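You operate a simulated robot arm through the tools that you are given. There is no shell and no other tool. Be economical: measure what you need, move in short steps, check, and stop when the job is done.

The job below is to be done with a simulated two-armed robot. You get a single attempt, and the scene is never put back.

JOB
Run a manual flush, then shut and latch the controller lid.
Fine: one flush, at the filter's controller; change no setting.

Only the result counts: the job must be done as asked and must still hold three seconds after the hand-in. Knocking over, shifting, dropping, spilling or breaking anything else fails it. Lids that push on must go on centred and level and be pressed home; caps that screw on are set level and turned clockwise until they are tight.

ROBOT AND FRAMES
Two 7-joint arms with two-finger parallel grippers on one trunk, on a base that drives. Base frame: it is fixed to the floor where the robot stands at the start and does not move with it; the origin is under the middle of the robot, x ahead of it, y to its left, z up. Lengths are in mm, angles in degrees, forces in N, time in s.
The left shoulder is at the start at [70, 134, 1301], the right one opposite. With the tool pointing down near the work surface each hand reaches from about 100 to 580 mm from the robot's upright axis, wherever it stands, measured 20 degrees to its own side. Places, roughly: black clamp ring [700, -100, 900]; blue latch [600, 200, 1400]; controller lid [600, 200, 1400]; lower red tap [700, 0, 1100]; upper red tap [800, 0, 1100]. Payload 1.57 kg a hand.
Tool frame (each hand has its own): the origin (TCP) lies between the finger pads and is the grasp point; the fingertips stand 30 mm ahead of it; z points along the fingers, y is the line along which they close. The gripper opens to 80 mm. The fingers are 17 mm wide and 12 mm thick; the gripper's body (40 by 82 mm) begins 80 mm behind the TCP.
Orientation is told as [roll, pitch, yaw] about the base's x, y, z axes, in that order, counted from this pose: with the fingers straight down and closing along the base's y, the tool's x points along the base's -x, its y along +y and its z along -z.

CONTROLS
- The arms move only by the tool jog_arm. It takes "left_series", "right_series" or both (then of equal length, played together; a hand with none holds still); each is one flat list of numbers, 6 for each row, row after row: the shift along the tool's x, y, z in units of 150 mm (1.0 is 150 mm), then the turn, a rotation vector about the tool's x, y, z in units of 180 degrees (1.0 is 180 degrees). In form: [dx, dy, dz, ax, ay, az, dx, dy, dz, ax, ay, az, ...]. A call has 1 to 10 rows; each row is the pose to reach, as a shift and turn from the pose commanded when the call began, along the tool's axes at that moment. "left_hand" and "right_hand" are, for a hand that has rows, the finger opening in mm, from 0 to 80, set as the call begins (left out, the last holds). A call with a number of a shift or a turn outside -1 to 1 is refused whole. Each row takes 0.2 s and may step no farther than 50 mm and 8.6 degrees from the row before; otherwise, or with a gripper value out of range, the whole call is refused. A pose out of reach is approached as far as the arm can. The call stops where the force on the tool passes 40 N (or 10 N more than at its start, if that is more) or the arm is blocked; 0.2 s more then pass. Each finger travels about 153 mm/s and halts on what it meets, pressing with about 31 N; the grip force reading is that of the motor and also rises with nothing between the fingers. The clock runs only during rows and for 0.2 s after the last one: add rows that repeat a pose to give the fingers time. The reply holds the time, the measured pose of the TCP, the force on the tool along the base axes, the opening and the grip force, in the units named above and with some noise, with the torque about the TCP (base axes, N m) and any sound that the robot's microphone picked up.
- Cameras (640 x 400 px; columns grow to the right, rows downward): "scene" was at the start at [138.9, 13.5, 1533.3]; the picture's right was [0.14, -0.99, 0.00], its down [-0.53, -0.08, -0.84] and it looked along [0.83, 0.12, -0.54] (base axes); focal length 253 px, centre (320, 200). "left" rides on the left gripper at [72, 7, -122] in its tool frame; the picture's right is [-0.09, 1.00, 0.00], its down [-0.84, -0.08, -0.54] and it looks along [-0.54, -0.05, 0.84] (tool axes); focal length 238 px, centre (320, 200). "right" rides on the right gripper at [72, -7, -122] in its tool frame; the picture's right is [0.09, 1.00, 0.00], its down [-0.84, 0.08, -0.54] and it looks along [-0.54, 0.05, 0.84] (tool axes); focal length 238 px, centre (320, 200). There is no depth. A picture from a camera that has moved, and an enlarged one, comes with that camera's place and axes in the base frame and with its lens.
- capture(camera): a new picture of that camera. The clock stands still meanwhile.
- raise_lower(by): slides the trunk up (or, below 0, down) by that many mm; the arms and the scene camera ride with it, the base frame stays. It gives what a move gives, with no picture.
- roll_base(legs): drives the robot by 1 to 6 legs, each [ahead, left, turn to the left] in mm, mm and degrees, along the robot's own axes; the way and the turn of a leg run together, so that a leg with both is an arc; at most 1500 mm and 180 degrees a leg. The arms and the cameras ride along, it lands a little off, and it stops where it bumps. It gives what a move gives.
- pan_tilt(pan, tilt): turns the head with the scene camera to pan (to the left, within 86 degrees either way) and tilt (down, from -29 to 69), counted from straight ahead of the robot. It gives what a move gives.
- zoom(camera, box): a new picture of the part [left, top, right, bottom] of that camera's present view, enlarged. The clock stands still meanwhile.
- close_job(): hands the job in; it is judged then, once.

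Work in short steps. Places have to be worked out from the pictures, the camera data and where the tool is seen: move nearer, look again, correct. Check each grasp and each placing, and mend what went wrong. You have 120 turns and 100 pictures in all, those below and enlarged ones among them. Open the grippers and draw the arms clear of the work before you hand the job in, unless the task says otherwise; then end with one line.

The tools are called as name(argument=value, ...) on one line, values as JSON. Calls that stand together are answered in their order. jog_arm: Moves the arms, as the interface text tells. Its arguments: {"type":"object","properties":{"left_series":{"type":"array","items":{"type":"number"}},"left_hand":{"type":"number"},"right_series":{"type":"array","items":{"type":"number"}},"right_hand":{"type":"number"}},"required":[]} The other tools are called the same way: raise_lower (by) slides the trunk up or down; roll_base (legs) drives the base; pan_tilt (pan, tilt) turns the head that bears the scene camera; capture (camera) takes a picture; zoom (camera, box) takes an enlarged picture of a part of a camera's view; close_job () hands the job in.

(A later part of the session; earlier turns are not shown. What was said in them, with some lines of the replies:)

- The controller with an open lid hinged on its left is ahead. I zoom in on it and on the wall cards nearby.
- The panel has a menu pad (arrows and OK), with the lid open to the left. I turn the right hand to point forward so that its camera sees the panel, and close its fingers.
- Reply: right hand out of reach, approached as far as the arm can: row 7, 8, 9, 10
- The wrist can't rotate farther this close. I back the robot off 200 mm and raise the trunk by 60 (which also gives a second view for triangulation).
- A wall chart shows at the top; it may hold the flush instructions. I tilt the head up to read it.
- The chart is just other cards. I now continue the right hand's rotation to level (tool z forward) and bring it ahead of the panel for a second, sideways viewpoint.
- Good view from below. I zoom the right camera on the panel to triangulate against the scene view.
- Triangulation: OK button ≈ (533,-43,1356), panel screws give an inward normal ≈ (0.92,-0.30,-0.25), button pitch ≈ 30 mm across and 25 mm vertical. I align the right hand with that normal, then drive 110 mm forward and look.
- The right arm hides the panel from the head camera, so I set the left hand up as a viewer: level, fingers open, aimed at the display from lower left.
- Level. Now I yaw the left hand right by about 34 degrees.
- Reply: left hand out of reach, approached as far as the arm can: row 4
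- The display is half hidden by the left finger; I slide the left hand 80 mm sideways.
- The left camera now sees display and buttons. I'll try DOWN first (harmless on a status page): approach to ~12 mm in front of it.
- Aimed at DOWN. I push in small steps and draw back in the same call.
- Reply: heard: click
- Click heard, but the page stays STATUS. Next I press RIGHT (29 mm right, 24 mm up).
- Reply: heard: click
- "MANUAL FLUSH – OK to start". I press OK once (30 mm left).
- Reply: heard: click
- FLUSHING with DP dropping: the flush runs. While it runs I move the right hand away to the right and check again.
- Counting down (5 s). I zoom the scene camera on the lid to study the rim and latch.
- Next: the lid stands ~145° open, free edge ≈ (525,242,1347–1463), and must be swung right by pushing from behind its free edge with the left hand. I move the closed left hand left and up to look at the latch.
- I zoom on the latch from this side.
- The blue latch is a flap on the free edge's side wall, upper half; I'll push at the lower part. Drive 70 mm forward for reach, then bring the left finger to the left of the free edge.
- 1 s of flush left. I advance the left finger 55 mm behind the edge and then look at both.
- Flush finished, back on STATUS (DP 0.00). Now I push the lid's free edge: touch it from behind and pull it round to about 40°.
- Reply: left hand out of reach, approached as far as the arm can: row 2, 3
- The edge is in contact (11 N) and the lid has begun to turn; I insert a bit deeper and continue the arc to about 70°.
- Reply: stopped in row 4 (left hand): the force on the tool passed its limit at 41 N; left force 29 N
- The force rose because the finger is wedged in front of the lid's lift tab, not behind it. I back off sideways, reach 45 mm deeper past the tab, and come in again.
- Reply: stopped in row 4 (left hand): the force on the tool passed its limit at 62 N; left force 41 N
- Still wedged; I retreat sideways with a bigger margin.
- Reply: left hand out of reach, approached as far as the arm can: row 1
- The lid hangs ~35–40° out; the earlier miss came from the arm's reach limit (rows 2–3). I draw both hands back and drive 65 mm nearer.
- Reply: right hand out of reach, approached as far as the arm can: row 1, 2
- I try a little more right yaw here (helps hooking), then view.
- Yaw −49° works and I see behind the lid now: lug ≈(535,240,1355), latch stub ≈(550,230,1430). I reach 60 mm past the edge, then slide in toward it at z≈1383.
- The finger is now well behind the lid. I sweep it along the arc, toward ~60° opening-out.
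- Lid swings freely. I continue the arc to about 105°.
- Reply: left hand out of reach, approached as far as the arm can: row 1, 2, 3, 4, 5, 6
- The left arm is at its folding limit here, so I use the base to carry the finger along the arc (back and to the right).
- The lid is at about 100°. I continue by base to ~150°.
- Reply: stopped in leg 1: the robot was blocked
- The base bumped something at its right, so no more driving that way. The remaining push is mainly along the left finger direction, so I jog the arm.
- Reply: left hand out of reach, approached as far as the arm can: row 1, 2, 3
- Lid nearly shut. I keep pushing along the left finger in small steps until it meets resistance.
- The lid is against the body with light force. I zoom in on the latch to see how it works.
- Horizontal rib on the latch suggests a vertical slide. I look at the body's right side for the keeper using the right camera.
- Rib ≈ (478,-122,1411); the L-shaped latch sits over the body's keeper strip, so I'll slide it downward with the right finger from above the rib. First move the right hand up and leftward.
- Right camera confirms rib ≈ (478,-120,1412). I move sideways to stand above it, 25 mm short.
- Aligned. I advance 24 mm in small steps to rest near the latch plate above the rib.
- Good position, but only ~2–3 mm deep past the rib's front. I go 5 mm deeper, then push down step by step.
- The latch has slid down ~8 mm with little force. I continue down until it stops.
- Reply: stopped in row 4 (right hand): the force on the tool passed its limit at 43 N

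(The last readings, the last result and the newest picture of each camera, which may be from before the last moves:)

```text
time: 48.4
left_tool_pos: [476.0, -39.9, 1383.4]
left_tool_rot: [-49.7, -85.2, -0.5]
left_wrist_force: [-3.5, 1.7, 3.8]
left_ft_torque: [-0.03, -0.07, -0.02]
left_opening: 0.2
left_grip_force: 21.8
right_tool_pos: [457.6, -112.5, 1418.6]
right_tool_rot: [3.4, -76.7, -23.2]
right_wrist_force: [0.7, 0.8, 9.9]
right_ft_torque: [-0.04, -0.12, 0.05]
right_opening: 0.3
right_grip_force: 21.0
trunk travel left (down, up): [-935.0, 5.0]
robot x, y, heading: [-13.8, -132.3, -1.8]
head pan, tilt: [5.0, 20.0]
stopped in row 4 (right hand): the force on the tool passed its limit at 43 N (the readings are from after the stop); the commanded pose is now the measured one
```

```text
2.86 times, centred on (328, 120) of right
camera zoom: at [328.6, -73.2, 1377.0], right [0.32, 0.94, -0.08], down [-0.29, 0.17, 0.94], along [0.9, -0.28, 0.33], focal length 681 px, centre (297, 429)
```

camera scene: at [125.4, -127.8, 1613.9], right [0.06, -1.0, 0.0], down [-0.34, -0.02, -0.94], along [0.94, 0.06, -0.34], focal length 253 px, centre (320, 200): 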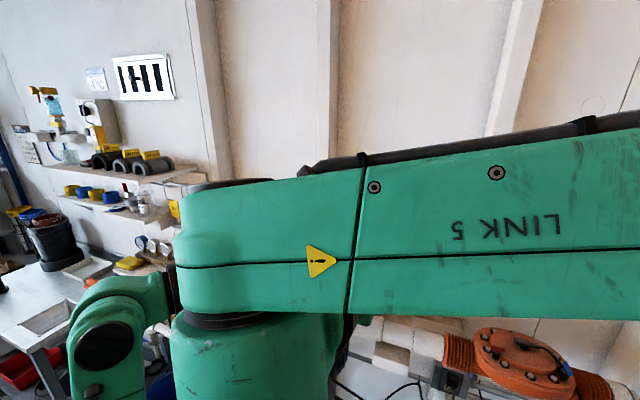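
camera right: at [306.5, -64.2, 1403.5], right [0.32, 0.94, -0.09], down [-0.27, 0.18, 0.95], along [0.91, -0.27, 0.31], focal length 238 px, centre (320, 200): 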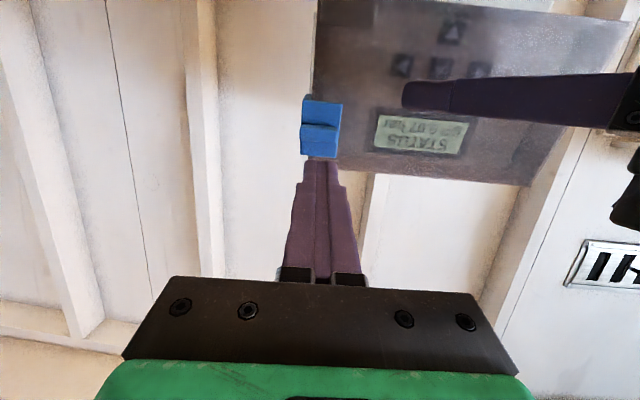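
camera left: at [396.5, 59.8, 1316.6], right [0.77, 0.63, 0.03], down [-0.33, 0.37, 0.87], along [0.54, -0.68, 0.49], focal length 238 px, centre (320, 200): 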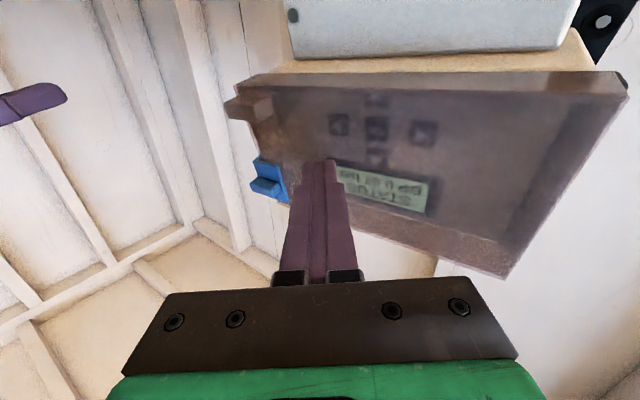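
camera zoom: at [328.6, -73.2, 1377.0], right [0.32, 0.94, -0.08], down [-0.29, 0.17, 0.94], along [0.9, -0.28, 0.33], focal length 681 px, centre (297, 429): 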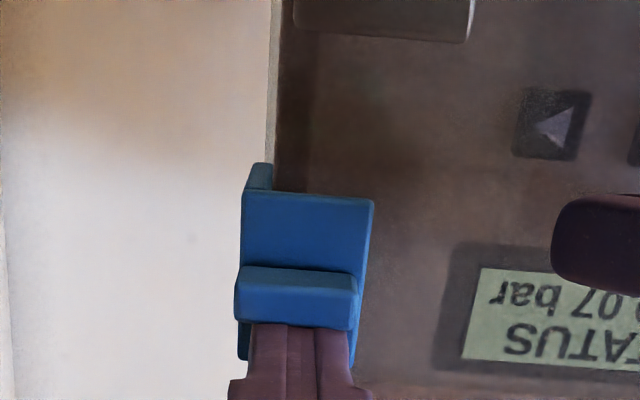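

It hit a stop after roughly 12–14 mm total. I withdraw the right hand and inspect latch and lid.

jog_arm(right_series=[-0.03, 0, -0.1, 0, 0, 0, -0.03, -0.15, -0.3, 0, 0, 0, 0.1, -0.45, -0.3, 0, 0, 0, 0.25, -0.7, -0.3, 0, 0, 0, 0.4, -0.95, -0.3, 0, 0, 0])

zoom(camera="scene", box=[232, 180, 392, 310])

zoom(camera="right", box=[380, 0, 600, 180])

```text
time: 49.6
left_tool_pos: [475.0, -40.0, 1381.6]
left_tool_rot: [-48.7, -85.0, -1.6]
left_wrist_force: [-7.4, 4.1, 3.0]
left_ft_torque: [-0.04, -0.03, -0.01]
left_opening: 0.0
left_grip_force: 21.1
right_tool_pos: [355.0, -226.7, 1369.3]
right_tool_rot: [2.9, -76.6, -22.7]
right_wrist_force: [-0.3, 0.6, -0.5]
right_ft_torque: [0.0, 0.03, 0.0]
right_opening: 0.0
right_grip_force: 21.5
trunk travel left (down, up): [-935.0, 5.0]
robot x, y, heading: [-16.8, -138.9, -1.5]
head pan, tilt: [5.0, 20.0]
```

```text
3.08 times, centred on (312, 245) of scene
camera zoom: at [124.5, -129.2, 1613.9], right [0.06, -1.0, 0.0], down [-0.34, -0.02, -0.94], along [0.94, 0.06, -0.34], focal length 777 px, centre (345, 62)
```

zoom: 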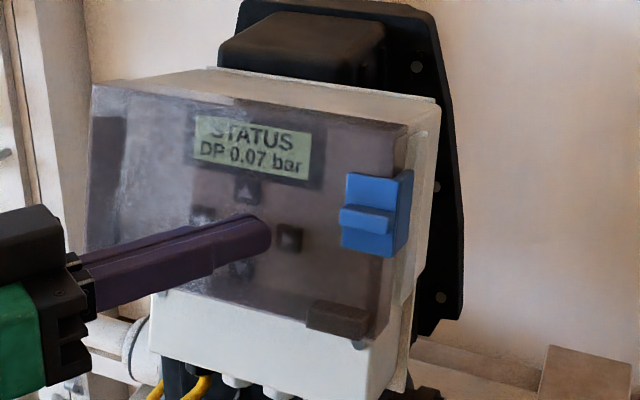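

```text
2.22 times, centred on (490, 90) of right
camera zoom: at [226.3, -187.9, 1327.7], right [0.32, 0.94, -0.08], down [-0.29, 0.18, 0.94], along [0.9, -0.28, 0.33], focal length 530 px, centre (-58, 444)
```

zoom: 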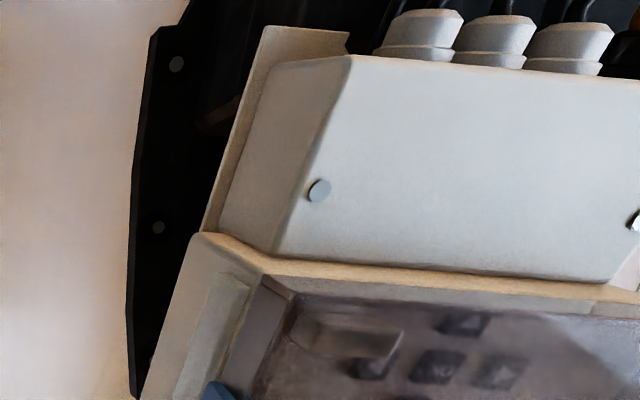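

The latch has moved down ~12 mm against its end stop, and the lid looks parallel to the panel. I withdraw the left hand and check that the lid stays shut.

jog_arm(left_series=[0, 0, -0.1, 0, 0, 0, 0, 0.05, -0.3, 0, 0, 0, 0, 0.2, -0.5, 0, 0, 0, 0, 0.35, -0.6, 0, 0, 0])

zoom(camera="scene", box=[232, 180, 392, 310])

capture(camera="left")

```text
time: 50.6
left_tool_pos: [465.7, 60.7, 1383.3]
left_tool_rot: [-49.1, -84.6, -1.5]
left_wrist_force: [0.5, -0.5, -0.2]
left_ft_torque: [-0.02, 0.0, -0.02]
left_opening: 0.0
left_grip_force: 21.3
right_tool_pos: [363.2, -226.7, 1366.4]
right_tool_rot: [2.2, -76.2, -22.2]
right_wrist_force: [-0.4, 0.1, 0.3]
right_ft_torque: [0.01, -0.01, -0.01]
right_opening: 0.0
right_grip_force: 21.0
trunk travel left (down, up): [-935.0, 5.0]
robot x, y, heading: [-10.8, -136.8, -1.5]
head pan, tilt: [5.0, 20.0]
```

```text
3.08 times, centred on (312, 245) of scene
camera zoom: at [131.9, -129.8, 1613.2], right [0.06, -1.0, 0.0], down [-0.34, -0.02, -0.94], along [0.94, 0.06, -0.34], focal length 777 px, centre (345, 62)
```

zoom: 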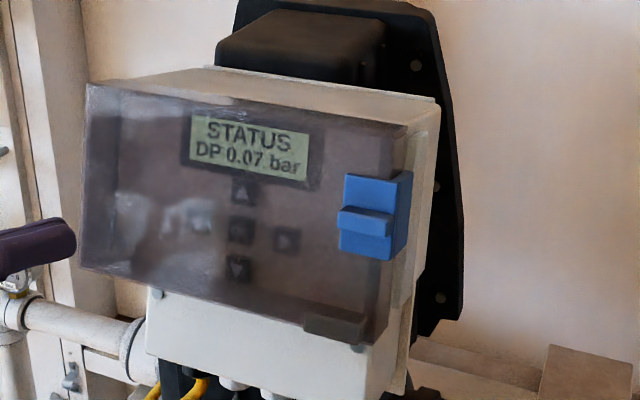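

```text
26 pictures are left
camera left: at [386.4, 160.4, 1317.3], right [0.77, 0.63, 0.02], down [-0.32, 0.37, 0.87], along [0.54, -0.68, 0.49], focal length 238 px, centre (320, 200)
```

left: 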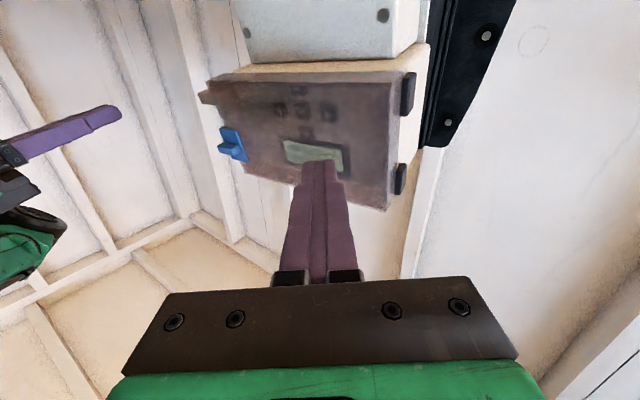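

Lid stays. I look at the right side seam and latch with the right camera.

zoom(camera="right", box=[430, 70, 590, 220])

```text
2.67 times, centred on (510, 145) of right
camera zoom: at [232.6, -188.1, 1326.7], right [0.32, 0.94, -0.08], down [-0.28, 0.18, 0.94], along [0.9, -0.28, 0.32], focal length 636 px, centre (-187, 347)
```

zoom: 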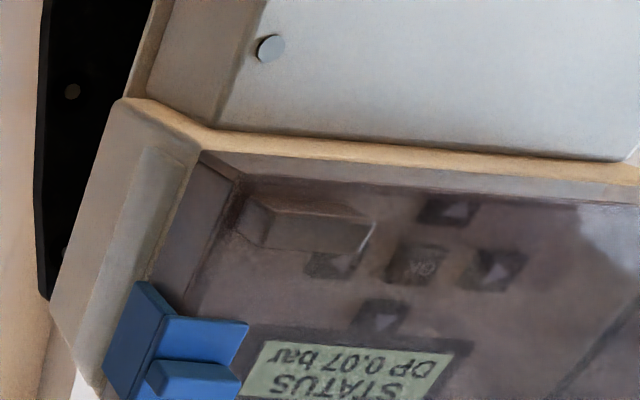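

Seam looks tight. To be sure, I press the lid home near its free edge, between latch and lug, with the right fingertip.

jog_arm(right_series=[-0.02, 0.24, 0, 0, 0, 0, -0.05, 0.48, 0.03, 0, 0, 0, -0.08, 0.72, 0.08, 0, 0, 0, -0.123, 0.965, 0.178, 0, 0, 0])

capture(camera="right")

```text
time: 51.6
left_tool_pos: [466.0, 63.2, 1382.3]
left_tool_rot: [-49.1, -84.7, -1.3]
left_wrist_force: [-0.1, -1.0, -0.2]
left_ft_torque: [0.0, 0.03, -0.02]
left_opening: 0.1
left_grip_force: 21.1
right_tool_pos: [439.0, -101.2, 1380.2]
right_tool_rot: [2.2, -76.2, -22.0]
right_wrist_force: [-0.5, 1.1, -0.4]
right_ft_torque: [-0.01, 0.0, -0.01]
right_opening: 0.0
right_grip_force: 22.0
trunk travel left (down, up): [-935.0, 5.0]
robot x, y, heading: [-12.6, -137.1, -1.3]
head pan, tilt: [5.0, 20.0]
```

```text
24 pictures are left
camera right: at [308.8, -61.8, 1340.9], right [0.32, 0.94, -0.08], down [-0.28, 0.18, 0.94], along [0.9, -0.28, 0.33], focal length 238 px, centre (320, 200)
```

right: 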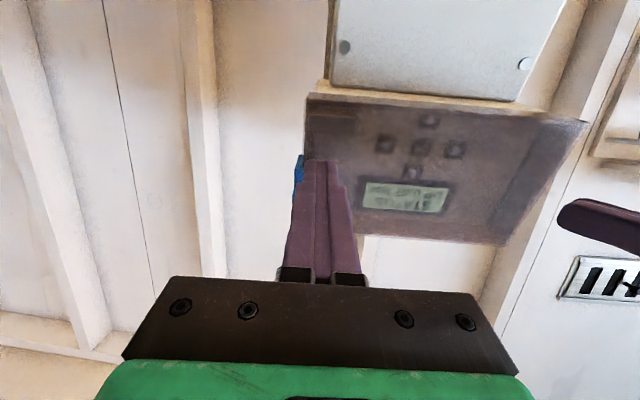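

Clear of the latch by ~9 mm. Press.

jog_arm(right_series=[0.01, 0, 0.08, 0, 0, 0, 0.01, 0, 0.12, 0, 0, 0, 0.01, 0, 0.14, 0, 0, 0, 0.01, 0, 0.155, 0, 0, 0, 0.01, 0, 0.17, 0, 0, 0, 0.01, 0, 0.185, 0, 0, 0, 0.01, 0, 0.2, 0, 0, 0])

capture(camera="right")

```text
time: 53.2
left_tool_pos: [453.2, 64.9, 1387.2]
left_tool_rot: [-49.5, -85.3, -1.0]
left_wrist_force: [-0.5, -0.1, 0.1]
left_ft_torque: [0.01, 0.02, -0.01]
left_opening: 0.1
left_grip_force: 20.4
right_tool_pos: [450.8, -109.5, 1375.1]
right_tool_rot: [3.1, -76.9, -22.8]
right_wrist_force: [-19.1, 5.1, 10.6]
right_ft_torque: [0.02, 0.0, 0.09]
right_opening: 0.0
right_grip_force: 20.6
trunk travel left (down, up): [-935.0, 5.0]
robot x, y, heading: [-14.2, -134.4, -1.6]
head pan, tilt: [5.0, 20.0]
```

```text
23 pictures are left
camera right: at [323.6, -70.0, 1332.8], right [0.32, 0.94, -0.08], down [-0.29, 0.18, 0.94], along [0.9, -0.28, 0.33], focal length 238 px, centre (320, 200)
```

right: 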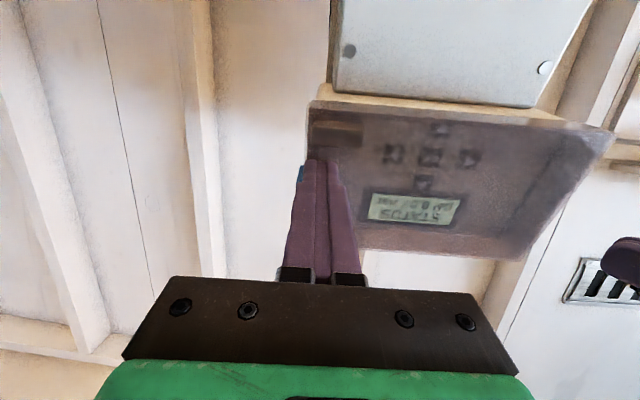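

Lid is firm under ~22 N: home. Now a pull test: I back off, open the right gripper in front of the lug (≈465,-105,1343).

jog_arm(right_series=[0, 0, -0.15, 0, 0, 0, 0, 0, -0.33, 0, 0, 0, 0.1, 0.03, -0.33, 0, 0, 0, 0.19, 0.032, -0.33, 0, 0, 0])

jog_arm(right_series=[0, 0, 0, 0, 0, 0, 0, 0, 0, 0, 0, 0], right_hand=60)

capture(camera="right")

```text
time: 54.2
left_tool_pos: [468.8, 61.3, 1382.8]
left_tool_rot: [-48.5, -84.5, -2.2]
left_wrist_force: [-0.7, -0.1, -0.2]
left_ft_torque: [0.0, -0.02, -0.02]
left_opening: 0.0
left_grip_force: 20.7
right_tool_pos: [417.1, -90.1, 1352.9]
right_tool_rot: [2.4, -76.1, -22.4]
right_wrist_force: [0.6, 0.1, 0.2]
right_ft_torque: [0.02, -0.02, -0.01]
right_opening: 0.0
right_grip_force: 20.6
trunk travel left (down, up): [-935.0, 5.0]
robot x, y, heading: [-11.6, -133.6, -1.6]
head pan, tilt: [5.0, 20.0]
```

```text
time: 54.8
left_tool_pos: [466.3, 61.9, 1382.5]
left_tool_rot: [-48.4, -84.6, -2.1]
left_wrist_force: [-0.2, 0.0, -0.1]
left_ft_torque: [0.03, 0.02, -0.03]
left_opening: 0.0
left_grip_force: 21.5
right_tool_pos: [415.4, -88.9, 1353.4]
right_tool_rot: [2.4, -76.2, -22.4]
right_wrist_force: [-0.2, -0.7, -1.0]
right_ft_torque: [0.02, -0.02, 0.03]
right_opening: 59.9
right_grip_force: 0.0
trunk travel left (down, up): [-935.0, 5.0]
robot x, y, heading: [-9.1, -135.9, -1.6]
head pan, tilt: [5.0, 20.0]
```

```text
22 pictures are left
camera right: at [285.0, -50.6, 1313.6], right [0.32, 0.94, -0.08], down [-0.28, 0.18, 0.94], along [0.9, -0.28, 0.32], focal length 238 px, centre (320, 200)
```

right: 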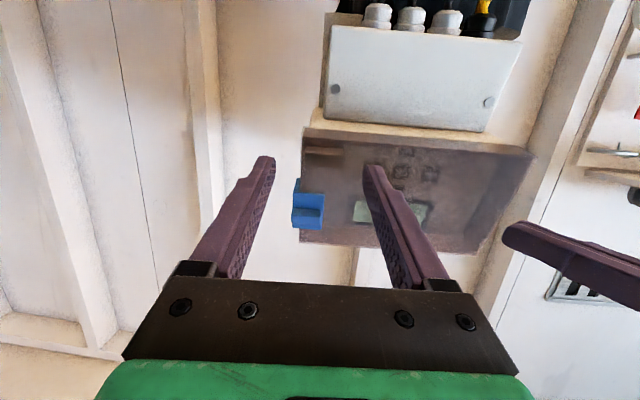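

Fingers straddle the lug. I advance 28 mm and close on it.

jog_arm(right_series=[0, 0, 0.08, 0, 0, 0, 0, 0, 0.14, 0, 0, 0, 0, 0, 0.187, 0, 0, 0])

jog_arm(right_series=[0, 0, 0, 0, 0, 0, 0, 0, 0, 0, 0, 0], right_hand=10)

capture(camera="right")

```text
time: 55.6
left_tool_pos: [463.9, 61.1, 1384.0]
left_tool_rot: [-48.5, -84.6, -2.0]
left_wrist_force: [0.4, 0.7, -0.2]
left_ft_torque: [0.02, -0.01, 0.0]
left_opening: 0.0
left_grip_force: 21.2
right_tool_pos: [441.3, -97.9, 1346.9]
right_tool_rot: [2.6, -76.4, -22.4]
right_wrist_force: [-0.7, -0.8, -0.4]
right_ft_torque: [0.01, -0.02, 0.0]
right_opening: 60.0
right_grip_force: 0.0
trunk travel left (down, up): [-935.0, 5.0]
robot x, y, heading: [-13.4, -136.3, -1.6]
head pan, tilt: [5.0, 20.0]
```

```text
time: 56.2
left_tool_pos: [466.1, 61.9, 1383.1]
left_tool_rot: [-49.3, -84.6, -1.1]
left_wrist_force: [0.2, -0.3, 0.5]
left_ft_torque: [0.01, 0.02, -0.01]
left_opening: 0.0
left_grip_force: 20.9
right_tool_pos: [441.1, -96.1, 1346.9]
right_tool_rot: [2.3, -76.4, -22.1]
right_wrist_force: [2.5, 3.4, 2.0]
right_ft_torque: [-0.28, -0.01, 0.29]
right_opening: 31.7
right_grip_force: 40.2
trunk travel left (down, up): [-935.0, 5.0]
robot x, y, heading: [-13.4, -134.7, -1.1]
head pan, tilt: [5.0, 20.0]
```

```text
21 pictures are left
camera right: at [311.0, -56.5, 1307.1], right [0.32, 0.94, -0.08], down [-0.29, 0.18, 0.94], along [0.9, -0.28, 0.33], focal length 238 px, centre (320, 200)
```

right: 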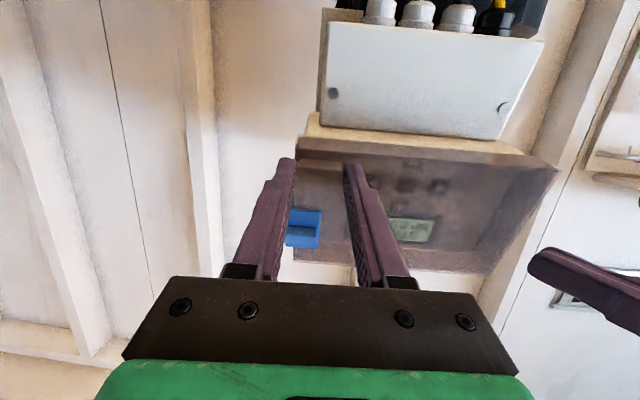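

Lug gripped at 31.7 mm. I pull gently outward by 9 mm and watch force and position.

jog_arm(right_series=[0, 0, -0.02, 0, 0, 0, 0, 0, -0.04, 0, 0, 0, 0, 0, -0.06, 0, 0, 0])

zoom(camera="scene", box=[232, 180, 392, 310])

```text
time: 57.0
left_tool_pos: [468.3, 65.1, 1381.3]
left_tool_rot: [-49.8, -84.6, -0.7]
left_wrist_force: [-1.3, -0.3, -0.5]
left_ft_torque: [0.01, -0.01, 0.01]
left_opening: 0.0
left_grip_force: 20.8
right_tool_pos: [435.3, -92.0, 1349.2]
right_tool_rot: [2.0, -76.1, -21.8]
right_wrist_force: [9.5, 4.8, 4.2]
right_ft_torque: [-0.57, -0.1, -0.2]
right_opening: 31.7
right_grip_force: 40.4
trunk travel left (down, up): [-935.0, 5.0]
robot x, y, heading: [-13.2, -137.0, -1.5]
head pan, tilt: [5.0, 20.0]
```

```text
3.08 times, centred on (312, 245) of scene
camera zoom: at [134.4, -127.4, 1613.0], right [0.06, -1.0, 0.0], down [-0.34, -0.02, -0.94], along [0.94, 0.06, -0.34], focal length 777 px, centre (345, 62)
```

zoom: 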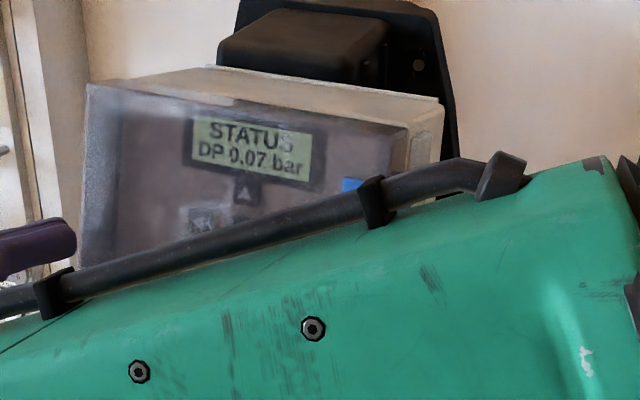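

It moved back ~7 mm at ~10 N: ambiguous (slack, slip or opening). I pull 10 mm more to tell.

jog_arm(right_series=[0, 0, -0.02, 0, 0, 0, 0, 0, -0.04, 0, 0, 0, 0, 0, -0.067, 0, 0, 0])

capture(camera="right")

zoom(camera="scene", box=[232, 180, 392, 310])

```text
time: 57.8
left_tool_pos: [476.3, 60.4, 1378.7]
left_tool_rot: [-48.6, -84.2, -2.1]
left_wrist_force: [0.2, 0.3, -0.4]
left_ft_torque: [-0.03, -0.02, -0.01]
left_opening: 0.2
left_grip_force: 21.2
right_tool_pos: [435.0, -90.8, 1349.6]
right_tool_rot: [2.0, -75.9, -22.1]
right_wrist_force: [27.3, 0.0, 4.2]
right_ft_torque: [-0.57, -0.41, 0.09]
right_opening: 31.6
right_grip_force: 40.1
trunk travel left (down, up): [-935.0, 5.0]
robot x, y, heading: [-16.0, -136.2, -1.5]
head pan, tilt: [5.0, 20.0]
```

```text
19 pictures are left
camera right: at [304.9, -52.2, 1309.8], right [0.32, 0.94, -0.08], down [-0.28, 0.18, 0.94], along [0.91, -0.28, 0.32], focal length 238 px, centre (320, 200)
```

right: 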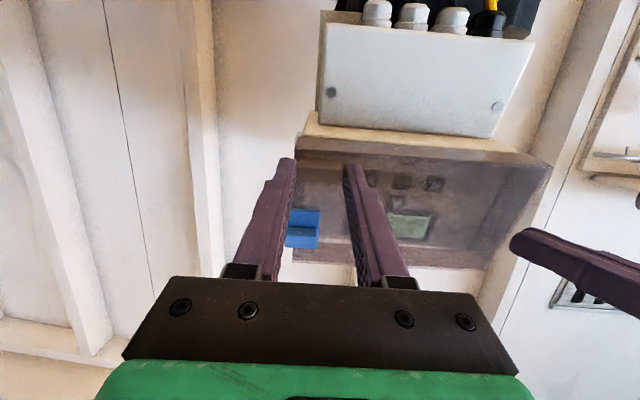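

```text
3.08 times, centred on (312, 245) of scene
camera zoom: at [143.8, -131.0, 1612.1], right [0.06, -1.0, 0.0], down [-0.35, -0.02, -0.94], along [0.93, 0.06, -0.35], focal length 777 px, centre (345, 62)
```

zoom: 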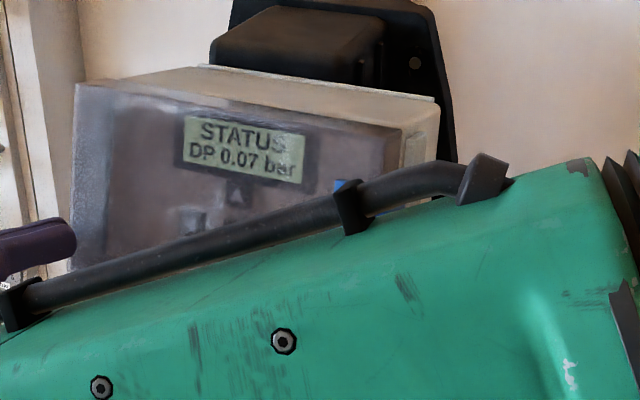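

The lid resists 27 N (the robot is pulled instead): it is latched, with a little play. I return to neutral, release, and then press it home again.

jog_arm(right_series=[0, 0, 0.05, 0, 0, 0, 0, 0, 0.1, 0, 0, 0, 0, 0, 0.12, 0, 0, 0])

jog_arm(right_series=[0, 0, 0, 0, 0, 0, 0, 0, 0, 0, 0, 0], right_hand=60)

jog_arm(right_series=[0, 0, -0.15, 0, 0, 0, 0, 0, -0.3, 0, 0, 0])

zoom(camera="right", box=[230, 90, 440, 240])

```text
time: 58.6
left_tool_pos: [464.6, 62.6, 1383.8]
left_tool_rot: [-49.3, -84.7, -1.1]
left_wrist_force: [-0.7, -0.5, 0.1]
left_ft_torque: [-0.01, -0.01, 0.01]
left_opening: 0.0
left_grip_force: 21.0
right_tool_pos: [437.3, -94.5, 1347.4]
right_tool_rot: [2.3, -76.3, -22.0]
right_wrist_force: [3.2, 4.3, 8.7]
right_ft_torque: [-0.26, -0.47, 0.72]
right_opening: 31.8
right_grip_force: 40.1
trunk travel left (down, up): [-935.0, 5.0]
robot x, y, heading: [-11.0, -134.7, -1.4]
head pan, tilt: [5.0, 20.0]
```

```text
time: 59.2
left_tool_pos: [465.3, 61.6, 1383.6]
left_tool_rot: [-48.7, -84.8, -1.7]
left_wrist_force: [0.6, 0.0, 0.0]
left_ft_torque: [0.02, -0.01, 0.02]
left_opening: 0.1
left_grip_force: 21.8
right_tool_pos: [439.1, -97.0, 1347.9]
right_tool_rot: [2.5, -76.2, -22.2]
right_wrist_force: [-0.1, 0.2, 0.0]
right_ft_torque: [0.0, 0.03, -0.03]
right_opening: 60.0
right_grip_force: 0.0
trunk travel left (down, up): [-935.0, 5.0]
robot x, y, heading: [-15.5, -137.9, -1.2]
head pan, tilt: [5.0, 20.0]
```

```text
time: 59.8
left_tool_pos: [463.6, 61.5, 1383.5]
left_tool_rot: [-48.8, -84.8, -1.6]
left_wrist_force: [0.5, 0.0, -0.2]
left_ft_torque: [0.0, 0.01, 0.03]
left_opening: 0.1
left_grip_force: 21.0
right_tool_pos: [394.4, -80.4, 1359.8]
right_tool_rot: [2.7, -76.3, -22.4]
right_wrist_force: [-1.1, 0.7, -0.5]
right_ft_torque: [0.01, -0.02, 0.01]
right_opening: 60.2
right_grip_force: 0.1
trunk travel left (down, up): [-935.0, 5.0]
robot x, y, heading: [-16.7, -137.0, -1.7]
head pan, tilt: [5.0, 20.0]
```

```text
2.67 times, centred on (335, 165) of right
camera zoom: at [265.8, -41.6, 1318.5], right [0.32, 0.94, -0.08], down [-0.29, 0.18, 0.94], along [0.9, -0.28, 0.33], focal length 636 px, centre (280, 293)
```

zoom: 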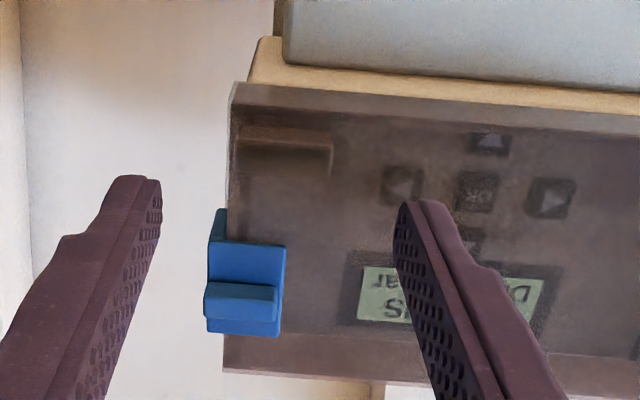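

I close the right hand and press the lid home again beside the latch.

jog_arm(right_series=[0, 0, 0, 0, 0, 0, 0, 0, 0, 0, 0, 0, -0.1, -0.015, 0.1, 0, 0, 0, -0.2, -0.025, 0.28, 0, 0, 0, -0.2, -0.025, 0.37, 0, 0, 0, -0.2, -0.025, 0.41, 0, 0, 0, -0.2, -0.025, 0.44, 0, 0, 0, -0.2, -0.025, 0.47, 0, 0, 0, -0.2, -0.025, 0.49, 0, 0, 0], right_hand=0)

zoom(camera="right", box=[230, 70, 440, 220])

```text
time: 61.8
left_tool_pos: [448.8, 65.8, 1387.8]
left_tool_rot: [-50.6, -85.4, 0.1]
left_wrist_force: [0.2, 0.0, -0.4]
left_ft_torque: [0.0, -0.01, -0.01]
left_opening: 0.0
left_grip_force: 21.5
right_tool_pos: [453.7, -106.6, 1374.4]
right_tool_rot: [2.7, -76.8, -22.3]
right_wrist_force: [-33.6, 9.3, -0.1]
right_ft_torque: [0.26, 0.44, 0.08]
right_opening: 0.0
right_grip_force: 21.1
trunk travel left (down, up): [-935.0, 5.0]
robot x, y, heading: [-15.0, -140.5, -1.4]
head pan, tilt: [5.0, 20.0]
```

```text
2.67 times, centred on (335, 145) of right
camera zoom: at [324.3, -69.0, 1332.9], right [0.32, 0.95, -0.08], down [-0.29, 0.18, 0.94], along [0.9, -0.27, 0.33], focal length 636 px, centre (280, 347)
```

zoom: 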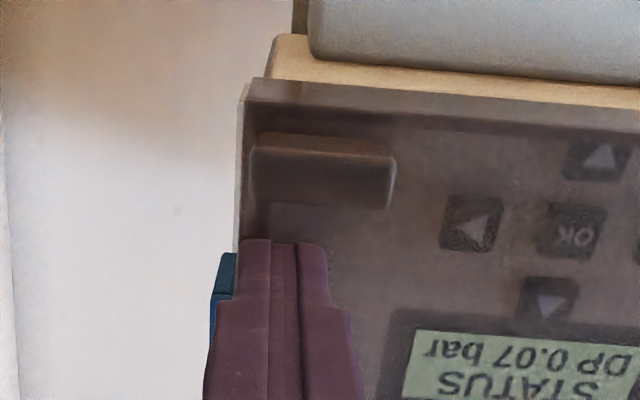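

Home again under 34 N. I go back above the rib and push the latch down once more to confirm its end stop.

jog_arm(right_series=[0, 0, -0.15, 0, 0, 0, 0, 0, -0.3, 0, 0, 0, -0.17, -0.017, -0.3, 0, 0, 0, -0.345, -0.033, -0.3, 0, 0, 0, -0.345, -0.033, -0.2, 0, 0, 0, -0.345, -0.033, -0.12, 0, 0, 0])

zoom(camera="right", box=[240, 60, 416, 190])

```text
time: 63.2
left_tool_pos: [459.9, 61.8, 1384.5]
left_tool_rot: [-48.8, -85.0, -1.7]
left_wrist_force: [0.2, 0.9, 0.4]
left_ft_torque: [0.02, -0.01, 0.03]
left_opening: 0.0
left_grip_force: 21.8
right_tool_pos: [459.8, -115.8, 1426.4]
right_tool_rot: [2.5, -76.4, -22.4]
right_wrist_force: [-0.4, 0.0, 0.7]
right_ft_torque: [0.0, 0.01, 0.01]
right_opening: 0.3
right_grip_force: 21.7
trunk travel left (down, up): [-935.0, 5.0]
robot x, y, heading: [-15.1, -136.7, -1.4]
head pan, tilt: [5.0, 20.0]
```

```text
3.08 times, centred on (328, 125) of right
camera zoom: at [329.3, -77.0, 1386.0], right [0.32, 0.94, -0.08], down [-0.29, 0.18, 0.94], along [0.9, -0.28, 0.33], focal length 733 px, centre (295, 431)
```

zoom: 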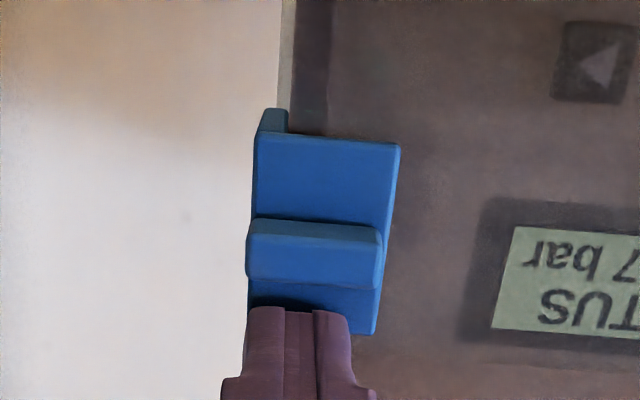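

In position above the rib; push down in 3 mm steps.

jog_arm(right_series=[0, 0, 0.02, 0, 0, 0, 0.02, 0, 0.02, 0, 0, 0, 0.04, 0, 0.02, 0, 0, 0, 0.06, 0, 0.02, 0, 0, 0, 0.08, 0, 0.02, 0, 0, 0, 0.1, 0, 0.02, 0, 0, 0, 0.12, 0, 0.02, 0, 0, 0, 0.14, 0, 0.02, 0, 0, 0])

zoom(camera="right", box=[240, 60, 416, 190])

```text
time: 64.7
left_tool_pos: [458.4, 60.8, 1385.7]
left_tool_rot: [-48.5, -84.9, -2.0]
left_wrist_force: [1.0, -0.3, -0.5]
left_ft_torque: [0.01, 0.01, 0.0]
left_opening: 0.1
left_grip_force: 21.5
right_tool_pos: [457.1, -116.3, 1417.8]
right_tool_rot: [6.0, -77.4, -25.8]
right_wrist_force: [-8.9, 1.4, 13.4]
right_ft_torque: [-0.08, -0.03, 0.03]
right_opening: 0.1
right_grip_force: 21.5
trunk travel left (down, up): [-935.0, 5.0]
robot x, y, heading: [-15.5, -139.8, -1.6]
head pan, tilt: [5.0, 20.0]
stopped in row 7 (right hand): the force on the tool passed its limit at 42 N (the readings are from after the stop); the commanded pose is now the measured one
```

```text
3.08 times, centred on (328, 125) of right
camera zoom: at [328.5, -76.0, 1374.6], right [0.32, 0.94, -0.07], down [-0.31, 0.17, 0.94], along [0.9, -0.28, 0.35], focal length 733 px, centre (295, 431)
```

zoom: 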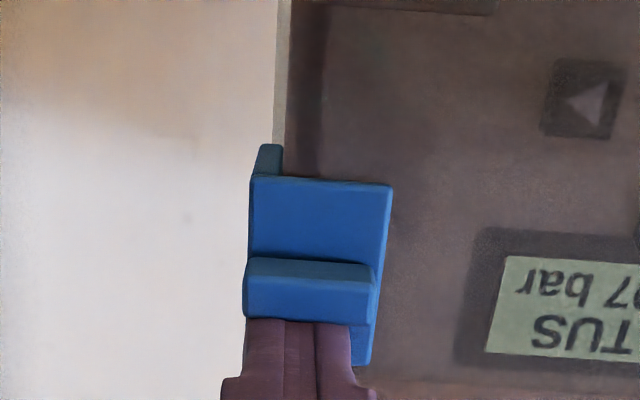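

The same end stop (z≈1418): latch fully down. I withdraw the right hand, open both grippers, and back the robot off.

jog_arm(right_series=[-0.03, 0, -0.1, 0, 0, 0, -0.03, 0, -0.3, 0, 0, 0, 0.0, -0.2, -0.35, 0, 0, 0, 0.1, -0.4, -0.35, 0, 0, 0], left_series=[0, 0.1, -0.1, 0, 0, 0, 0, 0.2, -0.2, 0, 0, 0, 0, 0.3, -0.3, 0, 0, 0, 0, 0.3, -0.3, 0, 0, 0])

roll_base(legs=[[-180, 0, 0]])

jog_arm(right_series=[0.1, -0.2, 0, 0, 0, 0, 0.2, -0.4, 0, 0, 0, 0, 0.3, -0.6, 0, 0, 0, 0, 0.4, -0.8, 0, 0, 0, 0], left_series=[0, 0, 0, 0, 0, 0, 0, 0, 0, 0, 0, 0, 0, 0, 0, 0, 0, 0, 0, 0, 0, 0, 0, 0], right_hand=60, left_hand=60)

capture(camera="scene")

```text
time: 65.7
left_tool_pos: [471.3, 121.8, 1382.2]
left_tool_rot: [-46.7, -84.7, -3.8]
left_wrist_force: [0.2, -0.3, -0.6]
left_ft_torque: [-0.01, -0.03, 0.0]
left_opening: 0.0
left_grip_force: 21.3
right_tool_pos: [392.3, -157.1, 1408.8]
right_tool_rot: [5.2, -76.9, -25.1]
right_wrist_force: [0.4, -1.3, 0.2]
right_ft_torque: [0.02, 0.0, 0.03]
right_opening: 0.0
right_grip_force: 21.5
trunk travel left (down, up): [-935.0, 5.0]
robot x, y, heading: [-12.4, -136.1, -1.2]
head pan, tilt: [5.0, 20.0]
```

```text
time: 67.2
left_tool_pos: [301.7, 125.8, 1383.3]
left_tool_rot: [-44.0, -84.8, -7.6]
left_wrist_force: [-0.2, -1.1, -0.2]
left_ft_torque: [0.04, 0.03, 0.04]
left_opening: 0.2
left_grip_force: 21.4
right_tool_pos: [217.5, -151.1, 1408.9]
right_tool_rot: [6.2, -76.7, -27.2]
right_wrist_force: [-0.4, -0.5, 0.0]
right_ft_torque: [0.03, -0.04, 0.1]
right_opening: 0.0
right_grip_force: 20.8
trunk travel left (down, up): [-935.0, 5.0]
robot x, y, heading: [-186.8, -115.9, -2.8]
head pan, tilt: [5.0, 20.0]
```

```text
time: 68.2
left_tool_pos: [298.9, 134.9, 1383.2]
left_tool_rot: [-48.8, -84.8, -2.9]
left_wrist_force: [0.9, -1.3, 0.4]
left_ft_torque: [0.02, -0.03, -0.01]
left_opening: 60.2
left_grip_force: 0.1
right_tool_pos: [161.7, -247.7, 1352.6]
right_tool_rot: [9.1, -77.0, -31.0]
right_wrist_force: [0.3, -0.5, 0.9]
right_ft_torque: [-0.02, -0.02, -0.01]
right_opening: 60.0
right_grip_force: 0.1
trunk travel left (down, up): [-935.0, 5.0]
robot x, y, heading: [-190.2, -114.0, -2.7]
head pan, tilt: [5.0, 20.0]
```

```text
13 pictures are left
camera scene: at [-46.1, -112.9, 1613.5], right [0.04, -1.0, 0.0], down [-0.34, -0.01, -0.94], along [0.94, 0.04, -0.34], focal length 253 px, centre (320, 200)
```

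scene: 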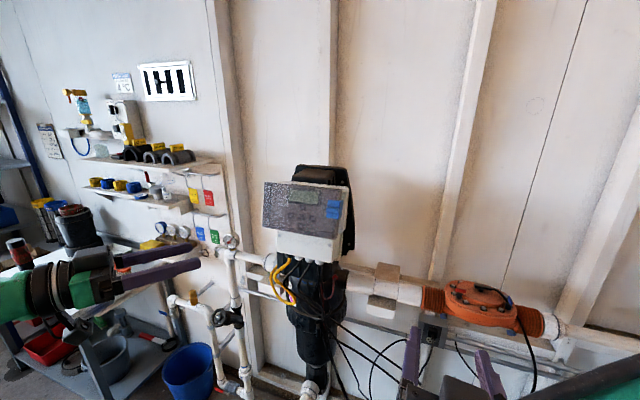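

A last close look at the lid and latch before handing in.

zoom(camera="scene", box=[250, 160, 362, 270])

```text
3.64 times, centred on (306, 215) of scene
camera zoom: at [-46.1, -112.9, 1613.5], right [0.04, -1.0, 0.0], down [-0.34, -0.01, -0.94], along [0.94, 0.04, -0.34], focal length 918 px, centre (371, 146)
```

zoom: 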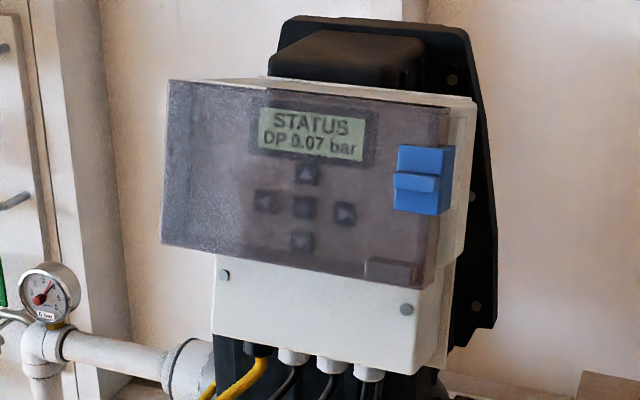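

The lid is shut, the latch is down, the display reads STATUS at 0.07 bar, and both arms are clear. I hand in.

close_job()

```text
The job is handed in.
```

I ran one manual flush, which finished and returned the controller to STATUS. The lid is shut with its latch slid down to the stop; it held against a 27 N pull. I changed no settings. The base bumped something unseen on its right once while the lid was being swung shut. I stopped driving that way and did not check what it touched.
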